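You operate a simulated robot arm through the tools that you are given. There is no shell and no other tool. Be economical: measure what you need, move in short steps, check, and stop when the job is done.

The job below is to be done with a simulated two-armed robot. You get a single attempt, and the scene is never put back.

JOB
Pick up the hand roller with green band with one hand, pass it to the other hand and put it on the pane of the light box. Set down upright: hand roller with green band.
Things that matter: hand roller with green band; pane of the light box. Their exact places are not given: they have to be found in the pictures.

The check looks at the end state, three seconds after you hand in, the way a careful person would. Anything else that was tipped, shoved, dropped, spilled or broken makes it a failure.

ROBOT AND FRAMES
Two 7-joint arms with two-finger parallel grippers on one trunk, on a base that drives. Base frame: it is fixed to the floor where the robot stands at the start and does not move with it; the origin is under the middle of the robot, x ahead of it, y to its left, z up. Readings come in mm, rad, newtons and seconds.
The left shoulder is at the start at [-82, 119, 851], the right one opposite. With the tool pointing down near the work surface each hand reaches from about 160 to 580 mm from the robot's upright axis, wherever it stands, measured 20 degrees to its own side. Places, roughly: hand roller with green band (5x9x12 cm) [500, 100, 900]; pane of the light box (20x20 cm) [-1720, 1220, 840]. Payload 3.43 kg a hand.
The TCP of each hand is the grasp point between the finger pads, 30 mm short of the fingertips. In the tool frame z runs along the fingers and y along their closing line. Largest opening 94 mm; finger width 28, thickness 10; the body of the gripper, 50 by 96 mm, starts 55 mm behind the TCP.
Orientation is that of the tool frame in the base frame, as [roll, pitch, yaw] about the fixed x, y, z axes, in that order (R = Rz(yaw) Ry(pitch) Rx(roll)). With the fingers straight down and closing along the base's y, the tool's x points along the base's -x, its y along +y and its z along -z.

CONTROLS
- The arms move only by the tool servo_tool. It takes "left_increments", "right_increments" or both (then of equal length, played together; a hand with none holds still); each is a list of rows, each a list of 7 numbers: the opening, from 0 (shut) to 1 (fully open), then the shift along the tool's x, y, z in units of 300 mm (1.0 is 300 mm), then the turn, a rotation vector about the tool's x, y, z in units of 60 degrees (1.0 is 60 degrees). In form: [[claw, x, y, z, rx, ry, rz], ...]. A call has 1 to 12 rows; each row is the pose to reach, as a shift and turn from the pose commanded when the call began, along the tool's axes at that moment. A call with a number of a shift or a turn outside -1 to 1 is refused whole. Rows are played at 5 a second. More than 50 mm and 0.15 rad between two rows, or a gripper value outside its range, and nothing of the call is played. Where a pose cannot be reached the arm comes as near as it can. A force on the tool above 40 N (or 10 N above the force at the start of the call, whichever is more), or a blocked arm, ends the call early, and 0.2 s more pass. The fingers move at their own pace (about 153 mm/s each) and stop on an object; they squeeze with about 21 N. The grip force told is the motor's: it shows also when the fingers shut on nothing. Time passes only in rows, and 0.2 s behind the last, so rows that repeat a pose let the fingers close. It gives the time, the measured TCP pose, the force on the tool (base axes), the opening and the grip force at its end, in the units of the frame above (readings bear some noise), with the torque about the TCP (base axes, N m) and any sound that the robot's microphone picked up.
- Cameras (640 x 400 px; columns grow to the right, rows downward): "scene" is now at [21.8, 19, 1547.1]; the picture's right is [0.27, -0.96, 0.00], its down [-0.82, -0.23, -0.52] and it looks along [0.50, 0.14, -0.85] (base axes); focal length 286 px, centre (320, 200). "left" rides on the left gripper at [76, -14, -102] in its tool frame; the picture's right is [0.18, 0.98, 0.00], its down [-0.75, 0.14, -0.64] and it looks along [-0.63, 0.12, 0.77] (tool axes); focal length 243 px, centre (320, 200). "right" rides on the right gripper at [76, 14, -102] in its tool frame; the picture's right is [-0.18, 0.98, 0.00], its down [-0.75, -0.14, -0.64] and it looks along [-0.63, -0.12, 0.77] (tool axes); focal length 243 px, centre (320, 200).
- camera(camera): a new picture of that camera. The clock stands still meanwhile.
- lift_body(by): slides the trunk up (or, below 0, down) by that many mm; the arms and the scene camera ride with it, the base frame stays. It gives what a move gives, with no picture.
- steer(legs): drives the robot by 1 to 6 legs, each [ahead, left, turn to the left] in mm, mm and rad, along the robot's own axes; the way and the turn of a leg run together, so that a leg with both is an arc; at most 1500 mm and 3.142 rad a leg. The arms and the cameras ride along, it lands a little off, and it stops where it bumps. It gives what a move gives.
- pan_tilt(pan, tilt): turns the head with the scene camera to pan (to the left, within 2.496 rad either way) and tilt (down, from -0.506 to 1.204), counted from straight ahead of the robot. It gives what a move gives.
- point_at(camera, pixels): for up to 12 pixels [column, row] of the newest picture of that camera ("zoom" is the newest enlarged one), the place [x, y, z] in the base frame of the surface seen there, good to about 3 mm. The clock stands still meanwhile.
- inspect(camera, box): a new picture of the part [left, top, right, bottom] of that camera's present view, enlarged. The clock stands still meanwhile.
- close_job(): hands the job in; it is judged then, once.

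Work in short steps. Measure before you move; look again where a grasp or a placing could have gone wrong, and mend it. You have 80 turns and 62 pictures in all, those below and enlarged ones among them. Open the grippers and draw the arms clear of the work before you hand the job in, unless the task says otherwise; then end with one line.

The tools are called after ">>>" as a command line: name --argument value ..., lists and objects as JSON in quotes. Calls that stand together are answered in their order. servo_tool: Moves the arms, as the interface text tells. Its arguments: {"type":"object","properties":{"left_increments":{"type":"array","items":{"type":"array","items":{"type":"number"}}},"right_increments":{"type":"array","items":{"type":"array","items":{"type":"number"}}}},"required":[]} The other tools are called the same way: lift_body (by) slides the trunk up or down; steer (legs) drives the base; pan_tilt (pan, tilt) turns the head that bears the scene camera; camera (camera) takes a picture; point_at (camera, pixels) gives the place of the surface under pixels of a picture; inspect (camera, box) takes an enlarged picture of a part of a camera's view; close_job () hands the job in.

At the start:

```text
time: 0.0
left_tcp_pos: [333.4, 268.1, 1073.6]
left_tool_rot: [-3.141, 0.0, 3.139]
left_contact_force: [0.6, -0.2, 0.3]
left_moment: [-0.03, 0.01, 0.03]
left_finger_gap: 94.0
left_grip_force: 0.0
right_tcp_pos: [292.5, -54.2, 1052.9]
right_tool_rot: [-3.141, -0.001, -3.14]
right_contact_force: [-0.3, -0.5, 0.1]
right_moment: [0.0, 0.01, 0.02]
right_finger_gap: 94.2
right_grip_force: 0.0
trunk travel left (down, up): [-275.0, 60.0]
robot x, y, heading: [-3.2, 0.4, 0.001]
head pan, tilt: [0.272, 1.023]
```

scene: 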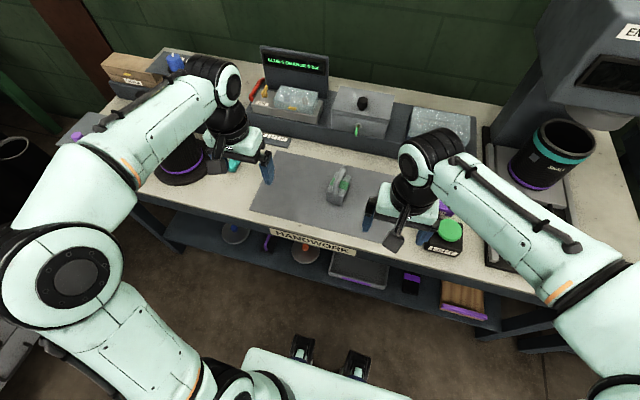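
right: 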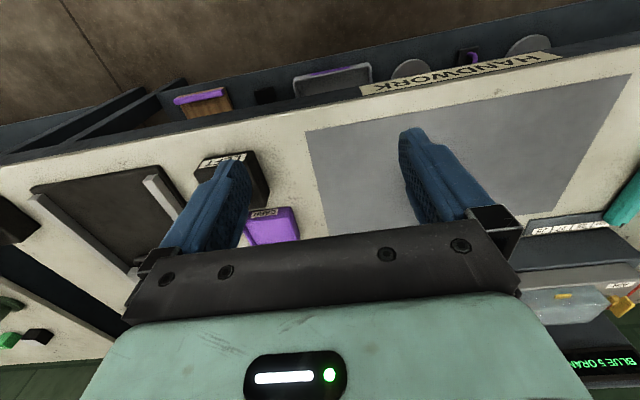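
left: 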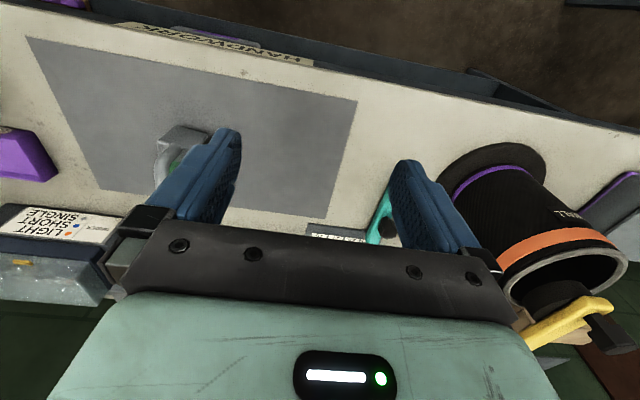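

The roller seems to be at scene (338,185). I enlarge it to see its shape.

>>> inspect --camera "scene" --box '[290, 145, 390, 215]'

>>> inspect --camera "left" --box '[120, 100, 250, 220]'

```text
5.71 times, centred on (340, 180) of scene
```

zoom: 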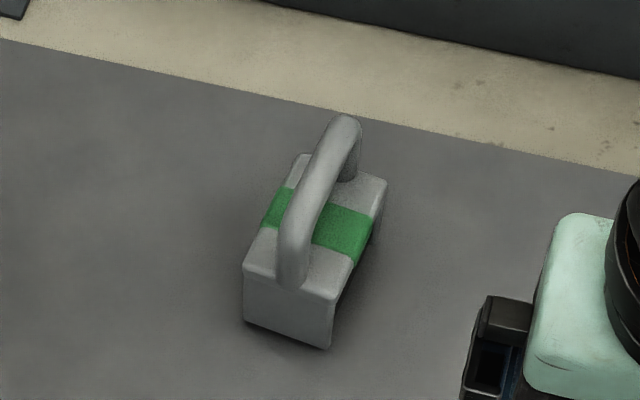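

```text
3.33 times, centred on (185, 160) of left
```

zoom: 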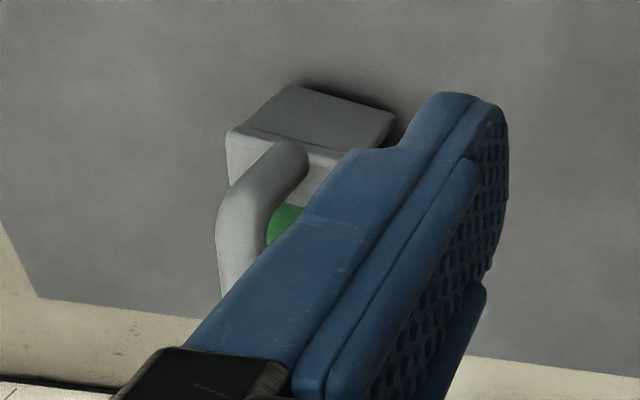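

The roller is a block with an arched handle. I take the places of its handle and its block corners.

>>> inspect --camera "scene" --box '[290, 145, 390, 215]'

>>> point_at --camera "zoom" --pixels '[[290, 270], [298, 215], [318, 175], [342, 125], [250, 268], [330, 293], [380, 185], [303, 160], [250, 316], [325, 343], [345, 235], [200, 350]]'

```text
5.71 times, centred on (340, 180) of scene
```

zoom: 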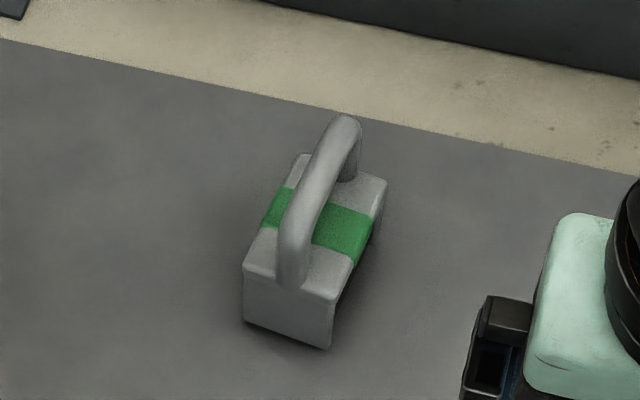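

```text
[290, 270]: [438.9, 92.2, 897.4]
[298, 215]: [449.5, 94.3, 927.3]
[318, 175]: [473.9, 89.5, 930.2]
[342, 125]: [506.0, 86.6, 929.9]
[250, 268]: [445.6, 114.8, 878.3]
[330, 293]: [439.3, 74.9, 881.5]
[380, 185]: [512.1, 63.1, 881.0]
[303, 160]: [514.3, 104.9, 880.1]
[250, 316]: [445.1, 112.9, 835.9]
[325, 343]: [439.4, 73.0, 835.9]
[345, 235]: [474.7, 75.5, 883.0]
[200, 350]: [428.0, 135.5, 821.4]
```

Table ~z 821, block top 881, handle top ~931; the block's long axis runs at about -0.15 rad, centre (478, 89). I bring the left hand, tilted 35°, to a stand-off over the handle's near corner and draw the right hand aside.

>>> servo_tool --left_increments '[[1, -0.045, -0.1114, 0.0574, 0.0087, -0.1165, 0.0277], [1, -0.09, -0.2228, 0.1148, 0.0175, -0.233, 0.0555], [1, -0.135, -0.3342, 0.1722, 0.0262, -0.3495, 0.0832], [1, -0.18, -0.4456, 0.2296, 0.035, -0.466, 0.111], [1, -0.225, -0.557, 0.287, 0.0437, -0.5825, 0.1387], [1, -0.225, -0.557, 0.287, 0.0437, -0.5825, 0.1387]]' --right_increments '[[1, 0, -0.15, -0.05, 0, 0, 0], [1, 0, -0.3, -0.1, 0, 0, 0], [1, 0, -0.3, -0.1, 0, 0, 0], [1, 0, -0.3, -0.1, 0, 0, 0], [1, 0, -0.3, -0.1, 0, 0, 0], [1, 0, -0.3, -0.1, 0, 0, 0]]'

>>> camera --camera "scene"

>>> camera --camera "left"

```text
time: 1.4
left_tcp_pos: [403.6, 102.3, 985.4]
left_tool_rot: [-3.139, 0.613, 2.991]
left_contact_force: [0.8, -0.1, 0.6]
left_moment: [0.01, 0.0, 0.04]
left_finger_gap: 93.8
left_grip_force: 0.0
right_tcp_pos: [290.5, -145.5, 1081.9]
right_tool_rot: [3.14, -0.001, -3.14]
right_contact_force: [-0.4, -0.8, -1.4]
right_moment: [-0.01, 0.01, 0.01]
right_finger_gap: 93.8
right_grip_force: 0.1
trunk travel left (down, up): [-275.0, 60.0]
robot x, y, heading: [2.6, -2.5, -0.002]
head pan, tilt: [0.272, 1.023]
```

```text
55 pictures are left
```

scene: 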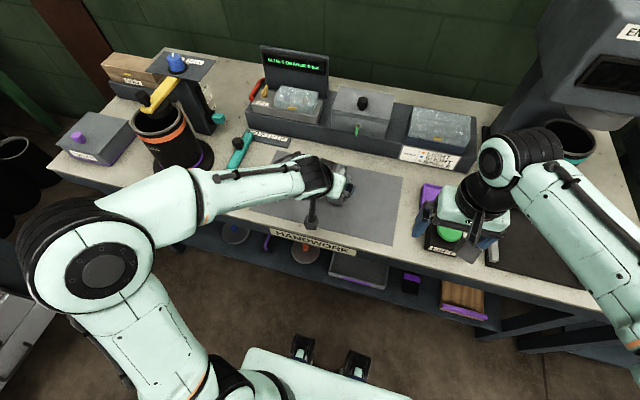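

```text
54 pictures are left
```

left: 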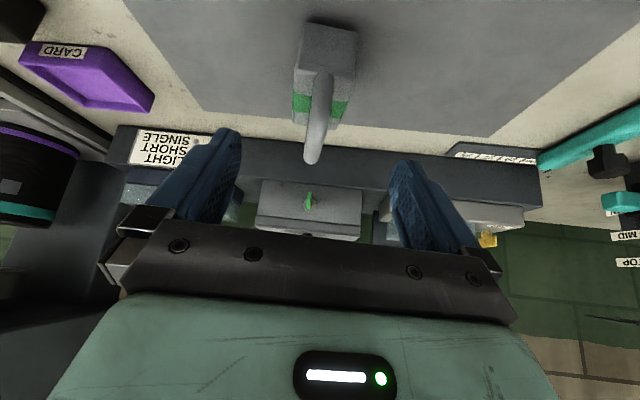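

The left view shows the handle at (318,120) between the fingers. I measure points along it to refine the grasp.

>>> point_at --camera "left" --pixels '[[324, 82], [320, 105], [316, 130], [312, 150], [303, 120], [330, 120], [340, 80], [325, 30]]'

```text
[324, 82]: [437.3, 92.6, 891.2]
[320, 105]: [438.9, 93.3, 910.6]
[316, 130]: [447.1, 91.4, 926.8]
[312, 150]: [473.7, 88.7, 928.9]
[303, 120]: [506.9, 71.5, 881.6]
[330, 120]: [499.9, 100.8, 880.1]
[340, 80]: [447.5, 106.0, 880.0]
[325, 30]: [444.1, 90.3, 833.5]
```

Centreline passes (446, 93) at z≈920. I advance 78 mm along the tool and close.

>>> servo_tool --left_increments '[[1, 0.005, -0.009, 0.1, 0, 0, 0], [1, 0.005, -0.009, 0.2, 0, 0, 0], [1, 0.005, -0.009, 0.259, 0, 0, 0], [1, 0.005, -0.009, 0.259, 0, 0, 0]]'

>>> camera --camera "left"

```text
time: 2.4
left_tcp_pos: [444.7, 92.0, 920.5]
left_tool_rot: [3.141, 0.611, 2.992]
left_contact_force: [0.2, 0.6, -0.5]
left_moment: [0.01, -0.01, -0.01]
left_finger_gap: 94.0
left_grip_force: 0.0
right_tcp_pos: [291.9, -144.4, 1082.4]
right_tool_rot: [-3.141, 0.001, 3.141]
right_contact_force: [0.1, -1.3, -0.2]
right_moment: [-0.01, 0.03, 0.0]
right_finger_gap: 94.1
right_grip_force: 0.1
trunk travel left (down, up): [-275.0, 60.0]
robot x, y, heading: [-2.6, 1.8, -0.001]
head pan, tilt: [0.272, 1.023]
```

```text
53 pictures are left
```

left: 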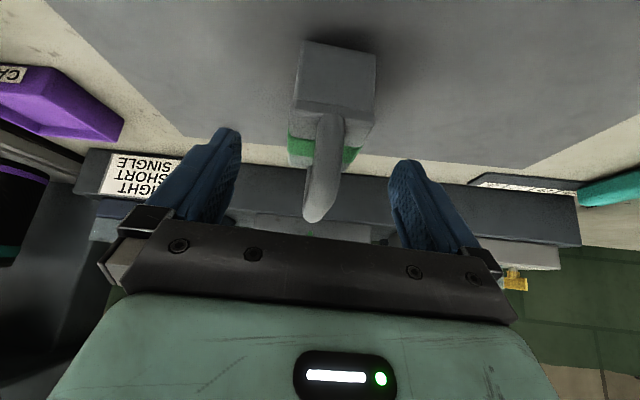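

The handle (325,170) lies between the fingers; I close.

>>> servo_tool --left_increments '[[0, 0, 0, 0, 0, 0, 0], [0, 0, 0, 0, 0, 0, 0], [0, 0, 0, 0, 0, 0, 0], [0, 0, 0, 0, 0, 0, 0]]'

```text
time: 3.4
left_tcp_pos: [445.1, 91.3, 922.4]
left_tool_rot: [-3.141, 0.614, 2.99]
left_contact_force: [1.2, 0.5, 3.2]
left_moment: [-0.04, -0.06, 0.01]
left_finger_gap: 18.7
left_grip_force: 21.4
right_tcp_pos: [291.4, -146.0, 1082.0]
right_tool_rot: [-3.141, -0.001, 3.141]
right_contact_force: [0.0, -0.4, -0.5]
right_moment: [0.01, 0.04, 0.02]
right_finger_gap: 94.1
right_grip_force: 0.1
trunk travel left (down, up): [-275.0, 60.0]
robot x, y, heading: [1.9, -0.1, 0.001]
head pan, tilt: [0.272, 1.023]
```

Gripped at 18.7 mm. I lift 120 mm straight up.

>>> servo_tool --left_increments '[[0, -0.038, 0, -0.0545, 0, 0, 0], [0, -0.0765, 0, -0.109, 0, 0, 0], [0, -0.153, 0, -0.218, 0, 0, 0], [0, -0.2296, 0, -0.327, 0, 0, 0], [0, -0.2296, 0, -0.327, 0, 0, 0]]'

>>> camera --camera "left"

```text
time: 4.6
left_tcp_pos: [444.1, 92.0, 1041.6]
left_tool_rot: [3.141, 0.611, 2.991]
left_contact_force: [-0.2, -0.1, 0.2]
left_moment: [0.02, -0.01, 0.02]
left_finger_gap: 0.2
left_grip_force: 20.7
right_tcp_pos: [291.8, -145.2, 1080.6]
right_tool_rot: [3.141, 0.001, 3.141]
right_contact_force: [-0.2, -0.1, 0.1]
right_moment: [-0.02, 0.0, 0.02]
right_finger_gap: 94.1
right_grip_force: 0.0
trunk travel left (down, up): [-275.0, 60.0]
robot x, y, heading: [3.0, -2.8, 0.004]
head pan, tilt: [0.272, 1.023]
```

```text
52 pictures are left
```

left: 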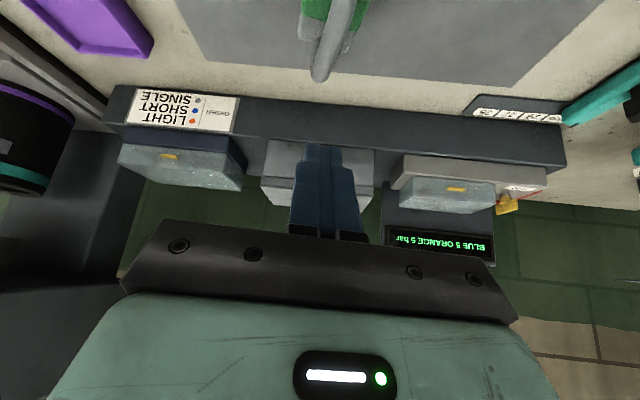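

It slipped out of the fingers (gap 0.2). I look at how the roller stands now.

>>> inspect --camera "left" --box '[260, 0, 400, 90]'

>>> point_at --camera "left" --pixels '[[320, 75], [327, 55], [335, 35], [345, 12]]'

>>> inspect --camera "scene" --box '[270, 140, 410, 230]'

```text
4.44 times, centred on (330, 45) of left
```

zoom: 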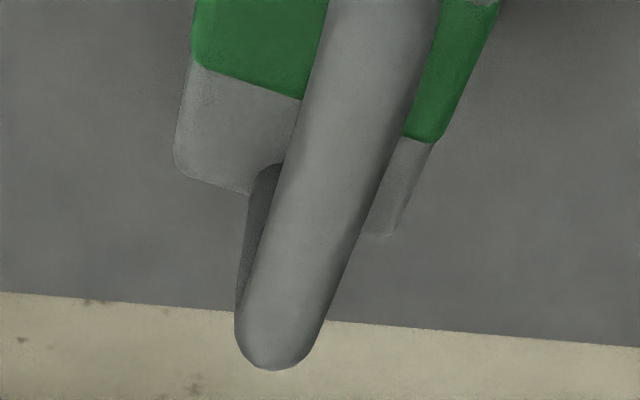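

```text
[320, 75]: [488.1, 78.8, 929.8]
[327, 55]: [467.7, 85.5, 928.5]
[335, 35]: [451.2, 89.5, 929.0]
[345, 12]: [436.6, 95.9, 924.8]
```

```text
4.44 times, centred on (340, 185) of scene
```

zoom: 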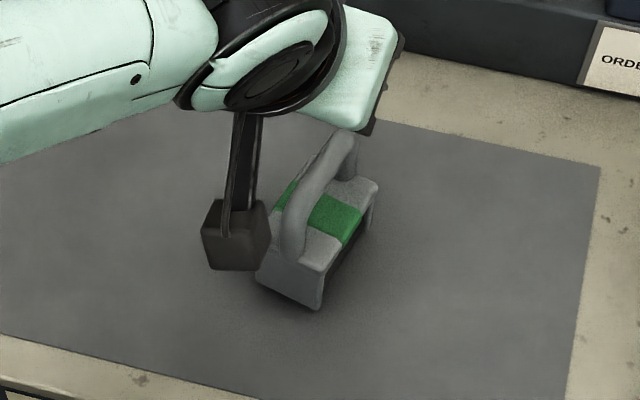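

Still upright, only turned a bit (axis now about -0.32 rad): the corner grip was poor. I'll instead take the block by its end faces with the right hand from the side, and later take the handle centrally with the left. First I withdraw the left hand and look.

>>> servo_tool --left_increments '[[0.3, 0.05, 0.05, -0.1, 0, 0.1165, 0], [0.3, 0.1, 0.18, -0.18, 0, 0.233, 0], [0.3, 0.15, 0.29, -0.26, 0, 0.35, 0], [0.3, 0.2, 0.4, -0.34, 0, 0.4665, 0], [0.3, 0.251, 0.505, -0.42, 0, 0.5835, 0], [0.3, 0.251, 0.505, -0.42, 0, 0.5835, 0]]'

>>> inspect --camera "scene" --box '[290, 145, 390, 215]'

```text
time: 6.0
left_tcp_pos: [336.4, 263.7, 1101.6]
left_tool_rot: [-3.141, -0.002, 2.992]
left_contact_force: [0.1, 0.3, 0.7]
left_moment: [-0.01, -0.03, -0.02]
left_finger_gap: 28.3
left_grip_force: 0.1
right_tcp_pos: [292.3, -146.0, 1081.9]
right_tool_rot: [-3.141, 0.0, 3.14]
right_contact_force: [0.3, -1.2, 0.1]
right_moment: [-0.03, 0.01, 0.0]
right_finger_gap: 94.0
right_grip_force: 0.1
trunk travel left (down, up): [-275.0, 60.0]
robot x, y, heading: [3.2, 3.6, -0.001]
head pan, tilt: [0.272, 1.023]
```

```text
5.71 times, centred on (340, 180) of scene
```

zoom: 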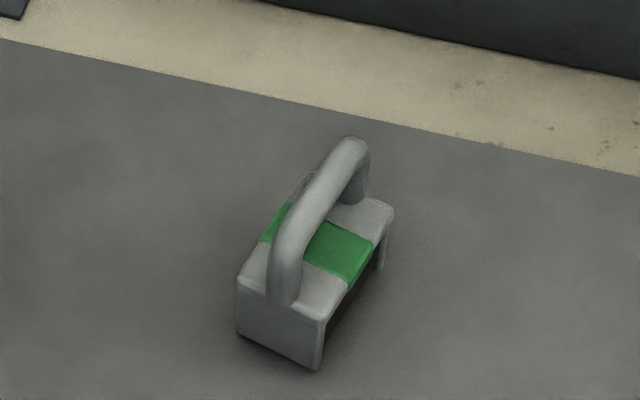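

>>> point_at --camera "zoom" --pixels '[[243, 280], [316, 317], [388, 213], [330, 175], [284, 250], [310, 195], [345, 148], [280, 340], [360, 312], [345, 265], [280, 302], [360, 200]]'

```text
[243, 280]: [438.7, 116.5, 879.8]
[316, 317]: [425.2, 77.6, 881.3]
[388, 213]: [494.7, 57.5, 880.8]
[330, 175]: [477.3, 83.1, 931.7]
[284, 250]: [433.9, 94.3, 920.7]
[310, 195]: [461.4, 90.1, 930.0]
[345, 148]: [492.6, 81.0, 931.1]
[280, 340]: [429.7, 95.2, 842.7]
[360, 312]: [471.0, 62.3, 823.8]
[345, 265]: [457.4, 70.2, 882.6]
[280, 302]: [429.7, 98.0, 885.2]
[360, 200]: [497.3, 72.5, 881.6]
```

Roller now: axis -0.29 rad, centre (466, 87), block ≈45×74 mm. I check what stands to each side of it, where a tilted hand and its camera would come.

>>> camera --camera "scene"

>>> point_at --camera "scene" --pixels '[[430, 190], [422, 205], [412, 215], [452, 232], [425, 240], [250, 135], [235, 160], [270, 140], [205, 150], [385, 245], [395, 180], [225, 195]]'

```text
48 pictures are left
```

scene: 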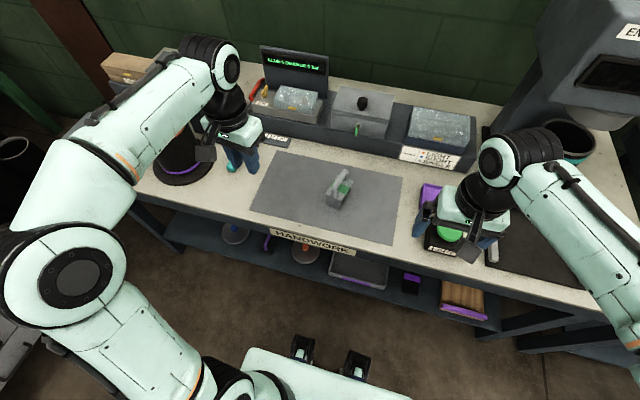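

```text
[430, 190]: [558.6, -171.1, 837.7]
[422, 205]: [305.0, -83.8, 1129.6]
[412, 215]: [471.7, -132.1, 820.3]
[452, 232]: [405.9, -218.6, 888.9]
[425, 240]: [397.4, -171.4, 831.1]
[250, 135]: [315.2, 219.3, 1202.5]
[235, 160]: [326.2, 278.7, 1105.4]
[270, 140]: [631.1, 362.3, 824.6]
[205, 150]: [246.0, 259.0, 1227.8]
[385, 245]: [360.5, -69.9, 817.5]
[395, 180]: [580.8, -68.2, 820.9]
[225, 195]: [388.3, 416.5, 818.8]
```

The right side is clear until y≈-130. I move the right hand to a standoff beside the roller, turning it half way to the needed pose, then the second half in place.

>>> servo_tool --right_increments '[[1, -0.0737, 0.0617, 0.0455, -0.0487, -0.0653, -0.0935], [1, -0.1473, 0.1233, 0.091, -0.0974, -0.1306, -0.187], [1, -0.221, 0.185, 0.1365, -0.146, -0.1959, -0.2805], [1, -0.2947, 0.2467, 0.182, -0.1947, -0.2612, -0.3739], [1, -0.3683, 0.3083, 0.2275, -0.2434, -0.3265, -0.4674], [1, -0.442, 0.37, 0.273, -0.2921, -0.3918, -0.5609], [1, -0.442, 0.37, 0.273, -0.2921, -0.3918, -0.5609]]'

>>> servo_tool --right_increments '[[1, 0, 0, 0, -0.0487, -0.0653, -0.0935], [1, 0, 0, 0, -0.0974, -0.1306, -0.187], [1, 0, 0, 0, -0.146, -0.1959, -0.2805], [1, 0, 0, 0, -0.1947, -0.2612, -0.3739], [1, 0, 0, 0, -0.2434, -0.3265, -0.4674], [1, 0, 0, 0, -0.2921, -0.3918, -0.5609], [1, 0, 0, 0, -0.2921, -0.3918, -0.5609]]'

>>> camera --camera "right"

>>> camera --camera "scene"

```text
time: 7.6
left_tcp_pos: [335.2, 264.0, 1100.7]
left_tool_rot: [3.14, 0.001, 2.993]
left_contact_force: [-0.5, -0.1, -0.4]
left_moment: [0.01, 0.01, 0.01]
left_finger_gap: 28.1
left_grip_force: 0.1
right_tcp_pos: [424.5, -33.4, 999.6]
right_tool_rot: [2.961, 0.474, -2.584]
right_contact_force: [0.5, -0.7, -1.0]
right_moment: [0.0, 0.0, -0.02]
right_finger_gap: 94.0
right_grip_force: 0.1
trunk travel left (down, up): [-275.0, 60.0]
robot x, y, heading: [-0.6, -2.6, -0.002]
head pan, tilt: [0.272, 1.023]
```

```text
time: 9.2
left_tcp_pos: [336.6, 264.5, 1101.3]
left_tool_rot: [-3.14, 0.001, 2.99]
left_contact_force: [-0.4, 0.4, 0.3]
left_moment: [0.01, 0.01, -0.03]
left_finger_gap: 28.5
left_grip_force: 0.0
right_tcp_pos: [423.9, -34.2, 1000.8]
right_tool_rot: [-3.141, 0.962, -1.86]
right_contact_force: [0.2, 0.1, 0.0]
right_moment: [0.0, 0.02, 0.03]
right_finger_gap: 94.1
right_grip_force: 0.0
trunk travel left (down, up): [-275.0, 60.0]
robot x, y, heading: [0.7, 0.1, -0.0]
head pan, tilt: [0.272, 1.023]
```

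```text
47 pictures are left
```

right: 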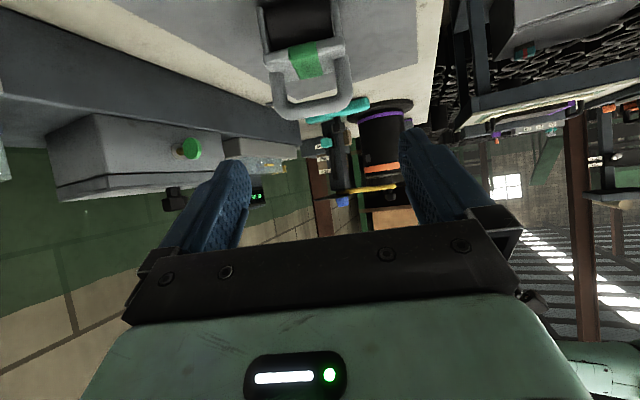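

```text
46 pictures are left
```

scene: 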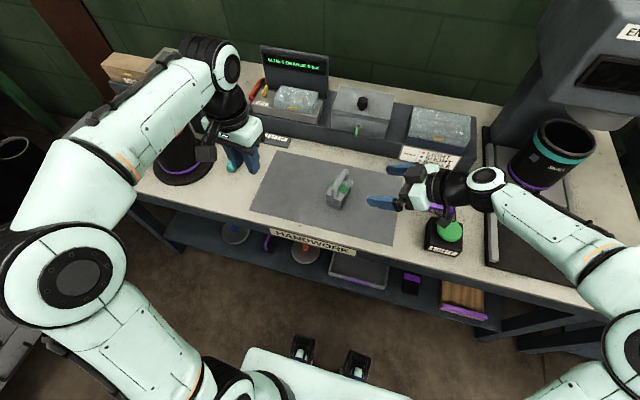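

The right hand reached the pose. In its picture the roller is at (300,60); I measure its edges here to refine the centre.

>>> inspect --camera "right" --box '[240, 0, 380, 130]'

```text
3.08 times, centred on (310, 65) of right
```

zoom: 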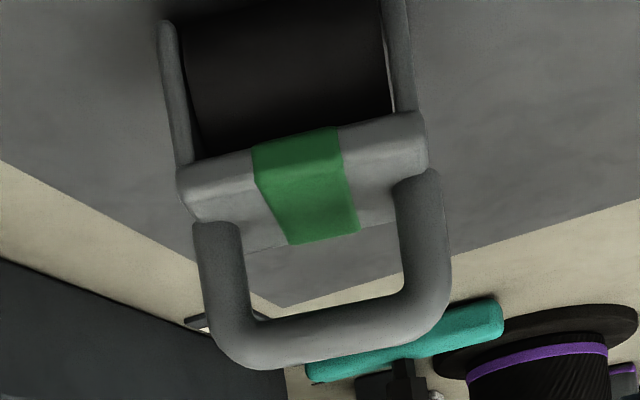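

>>> point_at --camera "zoom" --pixels '[[184, 190], [424, 140], [215, 230], [428, 185], [265, 335], [390, 305], [325, 325], [168, 60], [405, 60], [300, 80], [190, 165], [412, 122]]'

```text
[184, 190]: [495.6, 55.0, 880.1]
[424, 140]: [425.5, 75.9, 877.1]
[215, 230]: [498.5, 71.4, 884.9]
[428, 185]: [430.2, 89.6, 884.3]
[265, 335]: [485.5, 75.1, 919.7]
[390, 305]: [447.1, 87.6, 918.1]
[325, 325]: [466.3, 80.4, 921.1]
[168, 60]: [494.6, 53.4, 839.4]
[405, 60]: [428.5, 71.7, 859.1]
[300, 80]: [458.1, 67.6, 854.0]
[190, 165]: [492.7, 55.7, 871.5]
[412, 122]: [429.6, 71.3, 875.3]
```

The edge line confirms -0.29 rad and centre (466.6, 86.1). I advance to 36 mm short of the grasp and check.

>>> servo_tool --right_increments '[[1, 0.064, -0.0107, 0.1, 0, 0, 0], [1, 0.128, -0.0213, 0.22, 0, 0, 0], [1, 0.128, -0.0213, 0.36, 0, 0, 0], [1, 0.128, -0.0213, 0.48, 0, 0, 0], [1, 0.128, -0.0213, 0.48, 0, 0, 0]]'

>>> camera --camera "right"

>>> inspect --camera "scene" --box '[290, 130, 450, 230]'

```text
time: 10.4
left_tcp_pos: [336.2, 264.0, 1102.1]
left_tool_rot: [3.14, -0.002, 2.992]
left_contact_force: [0.2, 0.3, -0.8]
left_moment: [0.0, -0.03, -0.01]
left_finger_gap: 27.9
left_grip_force: 0.0
right_tcp_pos: [459.0, 56.5, 886.9]
right_tool_rot: [3.14, 0.96, -1.86]
right_contact_force: [-0.4, 0.2, 0.2]
right_moment: [0.01, -0.02, -0.01]
right_finger_gap: 93.9
right_grip_force: 0.0
trunk travel left (down, up): [-275.0, 60.0]
robot x, y, heading: [0.2, -1.5, -0.001]
head pan, tilt: [0.272, 1.023]
```

```text
44 pictures are left
```

right: 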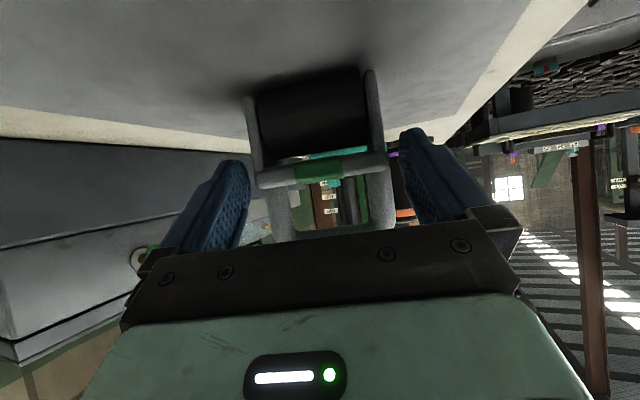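

```text
4.00 times, centred on (370, 180) of scene
```

zoom: 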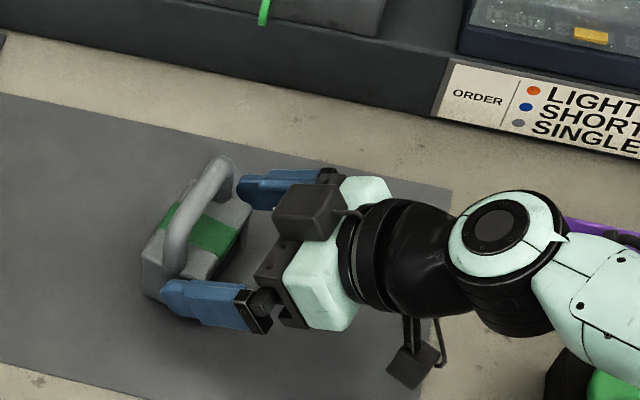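

Fingers straddle both ends (249–370 in the right view). I advance the last 35 mm and close.

>>> servo_tool --right_increments '[[1, 0.002, 0.004, 0.06, 0, 0, 0], [1, 0.002, 0.004, 0.118, 0, 0, 0], [1, 0.002, 0.004, 0.118, 0, 0, 0]]'

>>> servo_tool --right_increments '[[0.5, 0, 0, 0, 0, 0, 0], [0, 0, 0, 0, 0, 0, 0], [0, 0, 0, 0, 0, 0, 0], [0, 0, 0, 0, 0, 0, 0]]'

>>> camera --camera "right"

```text
time: 11.2
left_tcp_pos: [335.7, 264.4, 1101.5]
left_tool_rot: [3.141, -0.001, 2.991]
left_contact_force: [-0.5, 0.0, 0.0]
left_moment: [0.01, -0.02, -0.02]
left_finger_gap: 27.9
left_grip_force: 0.0
right_tcp_pos: [466.8, 85.4, 866.6]
right_tool_rot: [-3.141, 0.96, -1.863]
right_contact_force: [0.1, 0.3, 0.7]
right_moment: [-0.02, 0.0, 0.03]
right_finger_gap: 93.9
right_grip_force: 0.0
trunk travel left (down, up): [-275.0, 60.0]
robot x, y, heading: [-2.4, 0.4, -0.004]
head pan, tilt: [0.272, 1.023]
```

```text
time: 12.2
left_tcp_pos: [335.9, 263.8, 1102.1]
left_tool_rot: [-3.141, 0.001, 2.992]
left_contact_force: [0.3, 0.1, 0.0]
left_moment: [0.02, 0.05, -0.02]
left_finger_gap: 28.3
left_grip_force: 0.0
right_tcp_pos: [467.6, 85.6, 865.4]
right_tool_rot: [3.141, 0.961, -1.864]
right_contact_force: [1.7, 0.3, 0.7]
right_moment: [0.02, -0.08, 0.02]
right_finger_gap: 82.5
right_grip_force: 21.2
trunk travel left (down, up): [-275.0, 60.0]
robot x, y, heading: [-1.9, 0.3, 0.004]
head pan, tilt: [0.272, 1.023]
```

```text
42 pictures are left
```

right: 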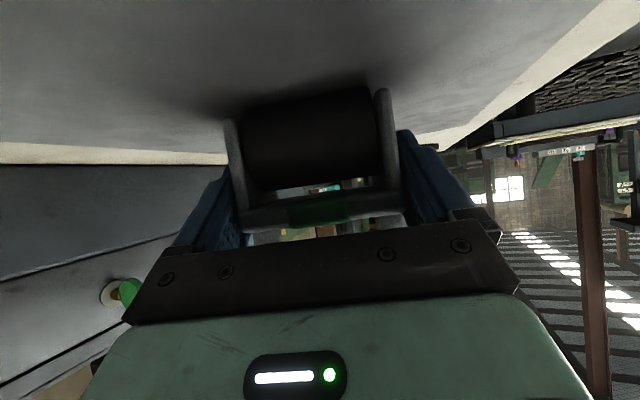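

Gripped at 82.5 mm on the end plates. I lift 30 mm as a test.

>>> servo_tool --right_increments '[[0, -0.02, 0, -0.014, 0, 0, 0], [0, -0.05, 0, -0.035, 0, 0, 0], [0, -0.0819, 0, -0.0574, 0, 0, 0], [0, -0.0819, 0, -0.0574, 0, 0, 0], [0, -0.0819, 0, -0.0574, 0, 0, 0]]'

>>> camera --camera "right"

>>> inspect --camera "scene" --box '[270, 120, 430, 220]'

```text
time: 13.4
left_tcp_pos: [335.9, 263.3, 1101.9]
left_tool_rot: [-3.141, 0.0, 2.992]
left_contact_force: [-0.4, 0.0, 0.2]
left_moment: [0.02, 0.02, -0.01]
left_finger_gap: 28.4
left_grip_force: 0.1
right_tcp_pos: [465.3, 85.1, 896.8]
right_tool_rot: [3.139, 0.96, -1.861]
right_contact_force: [-0.1, -0.2, -1.7]
right_moment: [-0.01, 0.04, 0.01]
right_finger_gap: 82.6
right_grip_force: 20.5
trunk travel left (down, up): [-275.0, 60.0]
robot x, y, heading: [1.8, -0.5, 0.002]
head pan, tilt: [0.272, 1.023]
```

```text
41 pictures are left
```

right: 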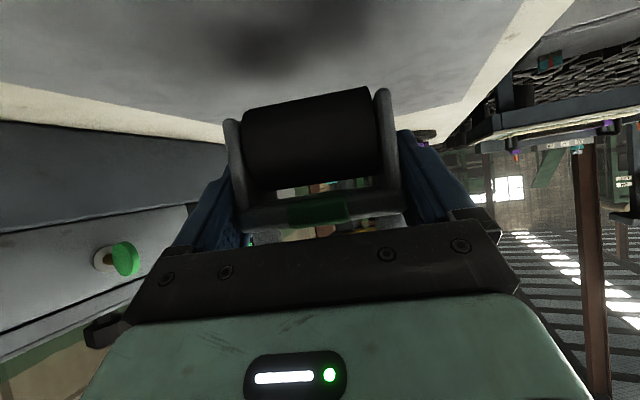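

```text
4.00 times, centred on (350, 170) of scene
```

zoom: 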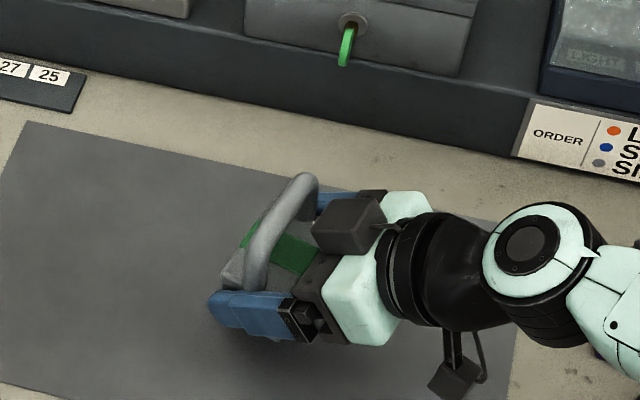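

Lifted securely (about 1.7 N). I raise it another 100 mm and look at the clearance around the handle.

>>> servo_tool --right_increments '[[0, -0.09, 0, -0.063, 0, 0, 0], [0, -0.18, 0, -0.126, 0, 0, 0], [0, -0.273, 0, -0.191, 0, 0, 0], [0, -0.273, 0, -0.191, 0, 0, 0]]'

>>> inspect --camera "scene" --box '[280, 80, 440, 180]'

>>> camera --camera "left"

```text
time: 14.4
left_tcp_pos: [337.2, 263.6, 1102.0]
left_tool_rot: [-3.141, 0.0, 2.991]
left_contact_force: [-0.3, 0.3, -0.7]
left_moment: [-0.01, 0.0, -0.02]
left_finger_gap: 28.2
left_grip_force: 0.1
right_tcp_pos: [467.3, 84.1, 994.6]
right_tool_rot: [3.139, 0.959, -1.862]
right_contact_force: [0.2, -0.3, -3.0]
right_moment: [0.01, -0.02, -0.01]
right_finger_gap: 82.7
right_grip_force: 21.0
trunk travel left (down, up): [-275.0, 60.0]
robot x, y, heading: [-2.0, -0.8, -0.001]
head pan, tilt: [0.272, 1.023]
```

```text
4.00 times, centred on (360, 130) of scene
```

zoom: 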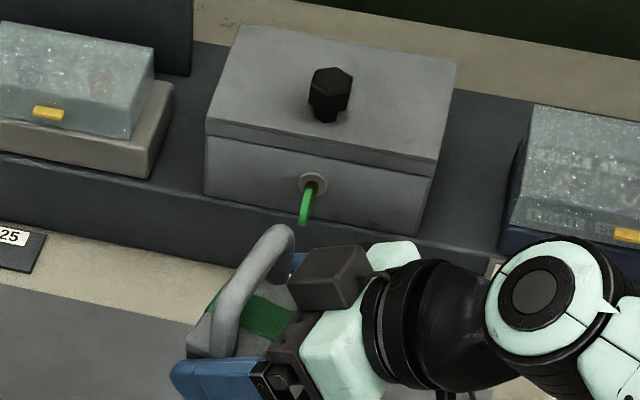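

```text
38 pictures are left
```

left: 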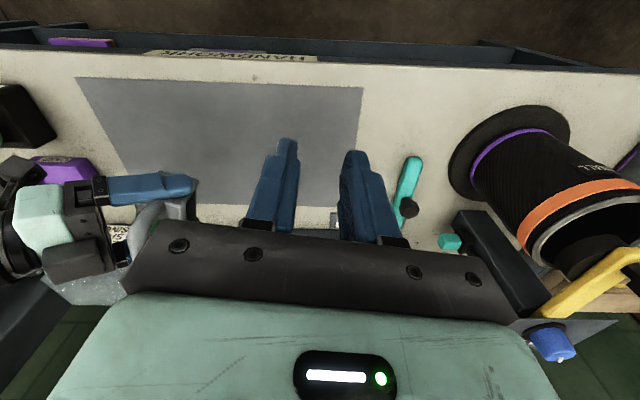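

I measure the handle and the dark module at (335,275) of the enlarged scene view.

>>> point_at --camera "zoom" --pixels '[[283, 232], [255, 260], [228, 310], [310, 265], [355, 258], [295, 300], [335, 290], [365, 245], [320, 330], [270, 315], [300, 285], [225, 340]]'

```text
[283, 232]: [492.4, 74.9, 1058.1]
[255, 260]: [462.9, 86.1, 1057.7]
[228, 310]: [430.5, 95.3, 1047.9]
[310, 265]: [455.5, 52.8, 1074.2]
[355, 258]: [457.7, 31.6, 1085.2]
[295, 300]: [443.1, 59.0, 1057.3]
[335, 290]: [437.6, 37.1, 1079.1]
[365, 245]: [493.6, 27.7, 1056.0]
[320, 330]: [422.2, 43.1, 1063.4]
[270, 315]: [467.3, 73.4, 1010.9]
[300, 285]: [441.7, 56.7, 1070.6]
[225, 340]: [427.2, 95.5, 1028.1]
```

The module leaves about 30 mm beside the handle, enough for a nearly closed left hand (gap 24 mm) coming straight down. I bring the left hand above the handle centre (465, 86.5), aligned to -0.29 rad.

>>> servo_tool --left_increments '[[0.27, 0, 0, -0.16, 0, 0, 0.02], [0.27, -0.1, -0.1, -0.16, 0, 0, 0.05], [0.27, -0.2, -0.2, -0.16, 0, 0, 0.08], [0.27, -0.3, -0.3, -0.16, 0, 0, 0.11], [0.27, -0.4, -0.4, -0.16, 0, 0, 0.134], [0.27, -0.51, -0.51, -0.16, 0, 0, 0.134], [0.27, -0.51, -0.52, -0.16, 0, 0, 0.134]]'

>>> camera --camera "left"

>>> camera --camera "scene"

```text
time: 16.0
left_tcp_pos: [445.1, 117.4, 1149.4]
left_tool_rot: [-3.141, -0.002, 2.849]
left_contact_force: [0.2, 0.4, 0.1]
left_moment: [0.01, 0.03, 0.0]
left_finger_gap: 25.5
left_grip_force: 0.1
left hand out of reach, approached as far as the arm can: row 6, 7
right_tcp_pos: [467.5, 83.8, 994.2]
right_tool_rot: [3.14, 0.96, -1.861]
right_contact_force: [-0.8, 0.0, -1.4]
right_moment: [-0.04, -0.01, -0.02]
right_finger_gap: 82.4
right_grip_force: 21.1
trunk travel left (down, up): [-275.0, 60.0]
robot x, y, heading: [1.9, 2.3, -0.006]
head pan, tilt: [0.272, 1.023]
```

```text
37 pictures are left
```

left: 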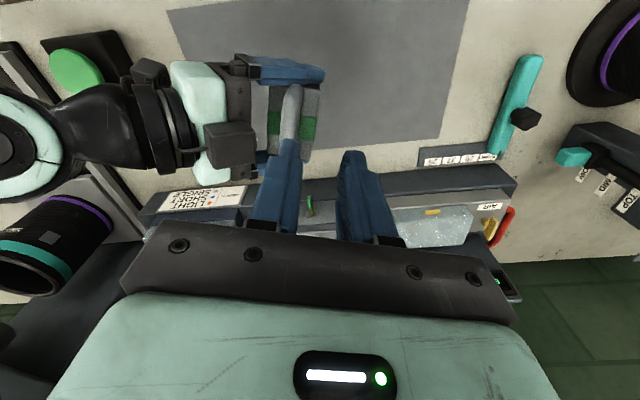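

```text
36 pictures are left
```

scene: 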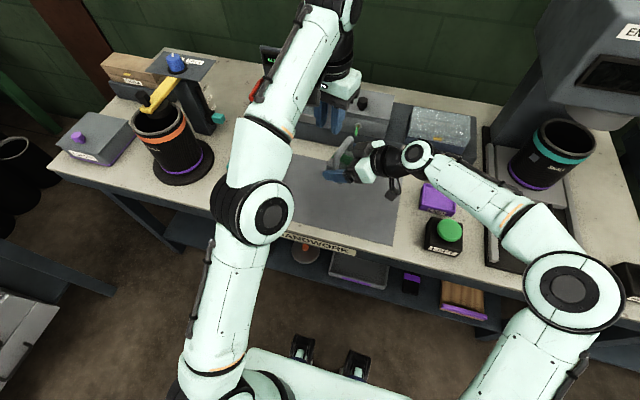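

The left hand is at its reach limit up here. I bring the roller 100 mm nearer, 30 mm left and 20 mm lower with the right hand.

>>> servo_tool --right_increments '[[0, 0.014, 0.087, 0.01, 0, 0, 0], [0, 0.027, 0.174, 0.02, 0, 0, 0], [0, 0.041, 0.261, 0.03, 0, 0, 0], [0, 0.054, 0.348, 0.039, 0, 0, 0], [0, 0.054, 0.348, 0.039, 0, 0, 0]]'

>>> camera --camera "left"

```text
time: 17.2
left_tcp_pos: [445.4, 116.6, 1150.6]
left_tool_rot: [-3.14, -0.001, 2.852]
left_contact_force: [0.1, 0.4, 1.7]
left_moment: [0.01, 0.03, 0.01]
left_finger_gap: 25.4
left_grip_force: 0.0
right_tcp_pos: [367.5, 117.9, 977.4]
right_tool_rot: [3.139, 0.96, -1.862]
right_contact_force: [0.4, -0.4, -1.3]
right_moment: [0.01, 0.02, -0.02]
right_finger_gap: 82.2
right_grip_force: 21.2
trunk travel left (down, up): [-275.0, 60.0]
robot x, y, heading: [-0.8, 2.6, 0.001]
head pan, tilt: [0.272, 1.023]
```

```text
35 pictures are left
```

left: 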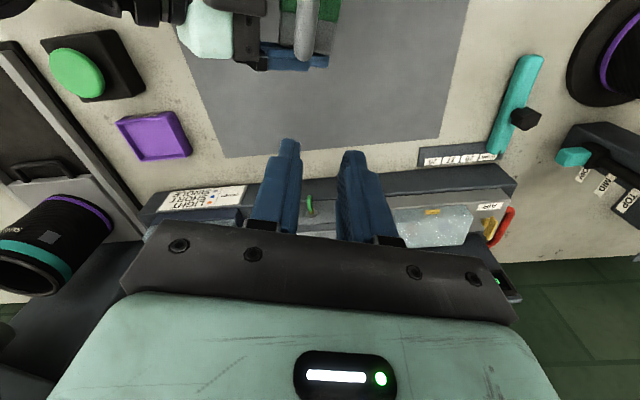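

The handle centre should be at about (365, 120). I move the left hand over it, keeping height, then check.

>>> servo_tool --left_increments '[[0.27, 0.1, -0.02, 0, 0, 0, 0], [0.27, 0.18, -0.04, 0, 0, 0, 0], [0.27, 0.259, -0.064, 0, 0, 0, 0], [0.27, 0.259, -0.064, 0, 0, 0, 0]]'

>>> camera --camera "left"

>>> camera --camera "scene"

```text
time: 18.2
left_tcp_pos: [363.4, 120.6, 1148.0]
left_tool_rot: [-3.14, -0.001, 2.851]
left_contact_force: [-0.4, -1.1, 0.0]
left_moment: [-0.01, 0.03, 0.0]
left_finger_gap: 25.4
left_grip_force: 0.0
right_tcp_pos: [368.2, 115.9, 977.4]
right_tool_rot: [3.14, 0.959, -1.862]
right_contact_force: [1.8, 0.3, -2.4]
right_moment: [-0.01, -0.02, 0.0]
right_finger_gap: 82.4
right_grip_force: 20.7
trunk travel left (down, up): [-275.0, 60.0]
robot x, y, heading: [-3.1, -1.3, -0.001]
head pan, tilt: [0.272, 1.023]
```

```text
34 pictures are left
```

left: 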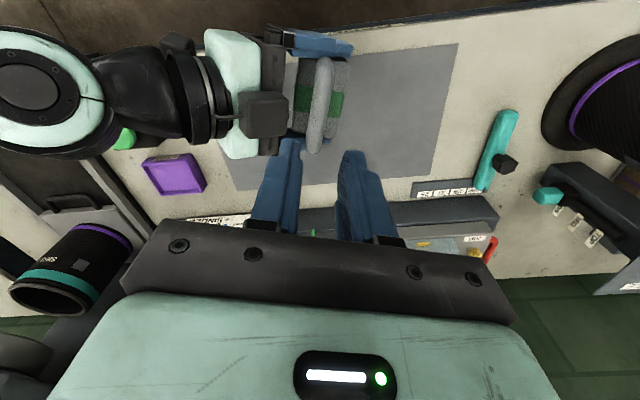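

```text
33 pictures are left
```

scene: 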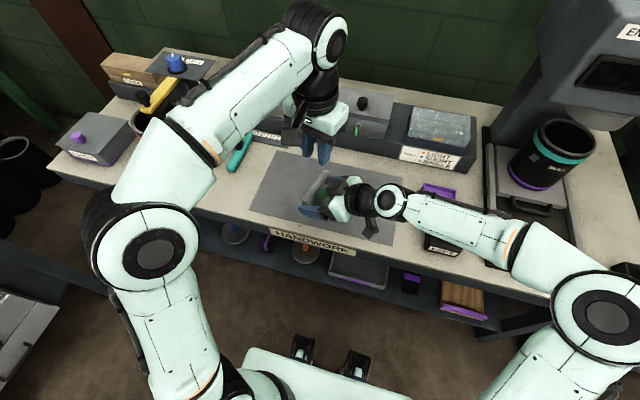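

Handle seen at (320,105) in the left view, module at (265,115). I measure the handle from here.

>>> point_at --camera "left" --pixels '[[324, 65], [320, 85], [318, 105], [316, 125], [313, 147], [285, 100], [285, 130], [262, 95]]'

```text
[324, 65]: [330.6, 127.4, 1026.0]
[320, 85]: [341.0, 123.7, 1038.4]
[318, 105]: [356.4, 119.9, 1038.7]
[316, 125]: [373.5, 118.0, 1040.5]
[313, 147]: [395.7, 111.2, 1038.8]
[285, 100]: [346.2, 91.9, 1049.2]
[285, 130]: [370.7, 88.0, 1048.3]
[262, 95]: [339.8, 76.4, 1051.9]
```

Bar top z≈1039, centreline at (365, 119.5), matching the hand. I descend to z 1037 in slow rows with the gap at 24 mm.

>>> servo_tool --left_increments '[[0.25, -0.006, -0.001, 0.1, 0, 0, 0], [0.25, -0.006, -0.001, 0.2, 0, 0, 0], [0.25, -0.006, -0.001, 0.25, 0, 0, 0], [0.25, -0.006, -0.001, 0.25, 0, 0, 0]]'

>>> inspect --camera "left" --box '[220, 60, 420, 240]'

```text
time: 19.2
left_tcp_pos: [361.8, 118.3, 1072.5]
left_tool_rot: [-3.14, 0.001, 2.851]
left_contact_force: [-0.2, 0.4, 0.5]
left_moment: [-0.02, 0.0, 0.0]
left_finger_gap: 23.7
left_grip_force: 0.0
right_tcp_pos: [366.6, 116.2, 976.8]
right_tool_rot: [3.139, 0.959, -1.862]
right_contact_force: [0.0, 0.7, -3.1]
right_moment: [-0.03, 0.0, -0.01]
right_finger_gap: 82.1
right_grip_force: 20.7
trunk travel left (down, up): [-275.0, 60.0]
robot x, y, heading: [0.3, -0.2, -0.0]
head pan, tilt: [0.272, 1.023]
```

```text
2.22 times, centred on (320, 150) of left
```

zoom: 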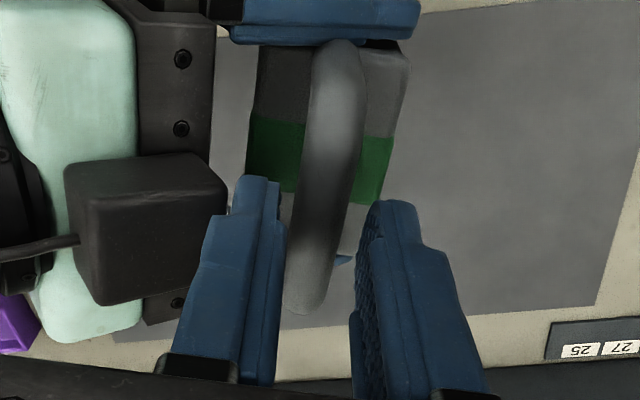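

The bar passes between the tips, about 2–3 mm to the right of their middle; I shift 2.5 mm and descend the last 35 mm.

>>> servo_tool --left_increments '[[0.25, -0.008, 0.008, 0.0, 0, 0, 0], [0.25, -0.008, 0.008, 0.06, 0, 0, 0], [0.25, -0.008, 0.008, 0.117, 0, 0, 0], [0.25, -0.008, 0.008, 0.117, 0, 0, 0]]'

>>> inspect --camera "left" --box '[220, 60, 420, 240]'

```text
time: 20.2
left_tcp_pos: [365.5, 121.1, 1038.1]
left_tool_rot: [-3.139, -0.002, 2.85]
left_contact_force: [0.0, 1.1, 1.2]
left_moment: [-0.04, 0.01, 0.04]
left_finger_gap: 22.9
left_grip_force: 0.0
right_tcp_pos: [367.3, 116.9, 976.7]
right_tool_rot: [3.14, 0.961, -1.862]
right_contact_force: [-1.2, -0.7, -3.4]
right_moment: [0.08, -0.01, -0.04]
right_finger_gap: 82.2
right_grip_force: 21.2
trunk travel left (down, up): [-275.0, 60.0]
robot x, y, heading: [-1.7, 0.7, 0.002]
head pan, tilt: [0.272, 1.023]
```

```text
2.22 times, centred on (320, 150) of left
```

zoom: 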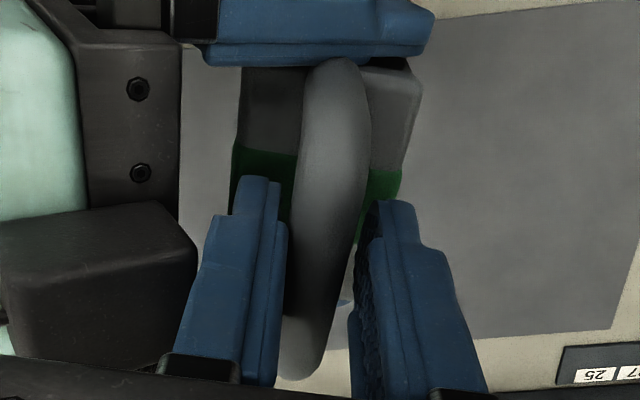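

The bar lies between the pads with clearance to the module. I close the left hand.

>>> servo_tool --left_increments '[[0.15, 0, 0, 0, 0, 0, 0], [0, 0, 0, 0, 0, 0, 0], [0, 0, 0, 0, 0, 0, 0], [0, 0, 0, 0, 0, 0, 0]]'

```text
time: 21.2
left_tcp_pos: [365.2, 120.2, 1038.8]
left_tool_rot: [3.14, 0.0, 2.851]
left_contact_force: [-3.2, -8.2, 4.3]
left_moment: [-0.04, 0.05, 0.02]
left_finger_gap: 17.6
left_grip_force: 21.0
right_tcp_pos: [367.0, 116.8, 975.8]
right_tool_rot: [3.139, 0.96, -1.861]
right_contact_force: [3.8, 8.0, -7.8]
right_moment: [-0.52, 0.18, -0.02]
right_finger_gap: 82.3
right_grip_force: 20.4
trunk travel left (down, up): [-275.0, 60.0]
robot x, y, heading: [3.3, 1.8, -0.004]
head pan, tilt: [0.272, 1.023]
```

Both hands hold it (gap 17.6). I open the right hand and check that the roller stays.

>>> servo_tool --right_increments '[[0.93, 0, 0, 0, 0, 0, 0], [1, 0, 0, 0, 0, 0, 0], [1, 0, 0, 0, 0, 0, 0]]'

>>> camera --camera "right"

>>> inspect --camera "left" --box '[220, 60, 420, 240]'

```text
time: 22.0
left_tcp_pos: [365.5, 121.4, 1039.5]
left_tool_rot: [-3.141, 0.0, 2.851]
left_contact_force: [-0.1, 0.0, -3.0]
left_moment: [0.03, -0.01, -0.01]
left_finger_gap: 15.5
left_grip_force: 20.8
right_tcp_pos: [367.0, 115.8, 977.2]
right_tool_rot: [3.139, 0.961, -1.862]
right_contact_force: [0.3, -0.3, -0.5]
right_moment: [-0.03, 0.0, 0.0]
right_finger_gap: 94.1
right_grip_force: 0.0
trunk travel left (down, up): [-275.0, 60.0]
robot x, y, heading: [2.5, 0.5, -0.002]
head pan, tilt: [0.272, 1.023]
```

```text
30 pictures are left
```

right: 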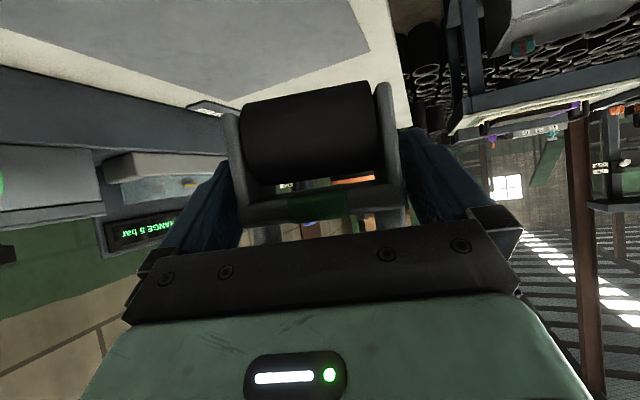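

```text
2.22 times, centred on (320, 150) of left
```

zoom: 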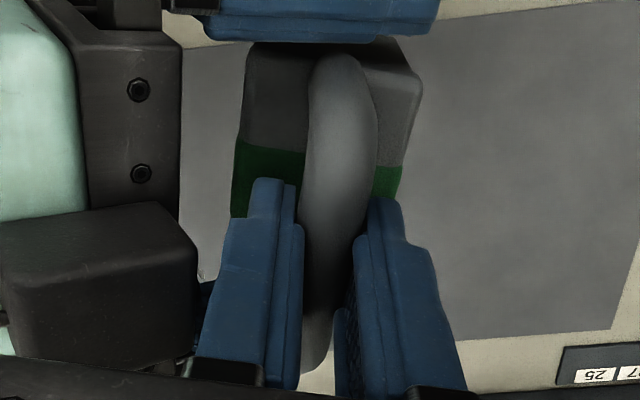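

The left hand holds it (gap 15.5, −3 N). I draw the right hand straight back 150 mm.

>>> servo_tool --right_increments '[[1, 0, 0, -0.08, 0, 0, 0], [1, 0, 0, -0.2, 0, 0, 0], [1, 0, 0, -0.35, 0, 0, 0], [1, 0, 0, -0.5, 0, 0, 0], [1, 0, 0, -0.5, 0, 0, 0]]'

>>> camera --camera "right"

>>> camera --camera "scene"

```text
time: 23.2
left_tcp_pos: [366.1, 121.7, 1038.5]
left_tool_rot: [-3.141, 0.002, 2.852]
left_contact_force: [0.6, -0.1, -3.2]
left_moment: [0.0, 0.01, 0.0]
left_finger_gap: 15.6
left_grip_force: 21.0
right_tcp_pos: [332.1, -3.7, 1060.0]
right_tool_rot: [3.14, 0.957, -1.86]
right_contact_force: [0.1, 0.4, 0.0]
right_moment: [-0.03, 0.01, 0.02]
right_finger_gap: 94.0
right_grip_force: 0.0
trunk travel left (down, up): [-275.0, 60.0]
robot x, y, heading: [0.8, -0.2, 0.001]
head pan, tilt: [0.272, 1.023]
```

```text
28 pictures are left
```

right: 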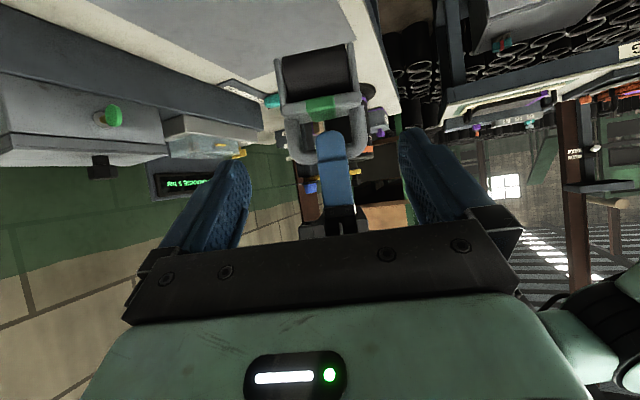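

```text
27 pictures are left
```

scene: 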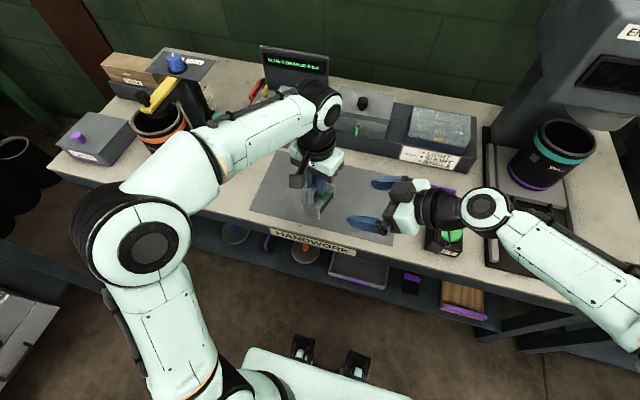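

Handover is done. I look toward the light box, behind on the left.

>>> pan_tilt --pan 2.4 --tilt 0.45

>>> camera --camera "scene"

```text
time: 25.2
left_tcp_pos: [364.8, 121.1, 1038.5]
left_tool_rot: [3.14, 0.0, 2.852]
left_contact_force: [-0.2, 0.0, -2.2]
left_moment: [0.0, 0.01, 0.01]
left_finger_gap: 15.6
left_grip_force: 20.4
right_tcp_pos: [332.4, -3.9, 1059.3]
right_tool_rot: [3.14, 0.96, -1.863]
right_contact_force: [-0.5, 1.0, 0.2]
right_moment: [-0.06, -0.02, 0.03]
right_finger_gap: 93.9
right_grip_force: 0.0
trunk travel left (down, up): [-275.0, 60.0]
robot x, y, heading: [-4.0, 0.9, 0.002]
head pan, tilt: [2.4, 0.45]
```

```text
26 pictures are left
```

scene: 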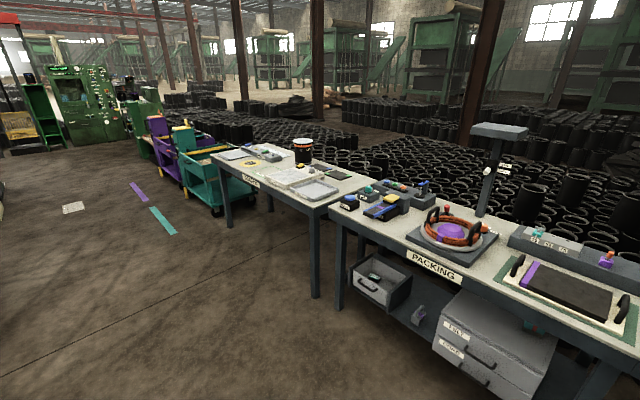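

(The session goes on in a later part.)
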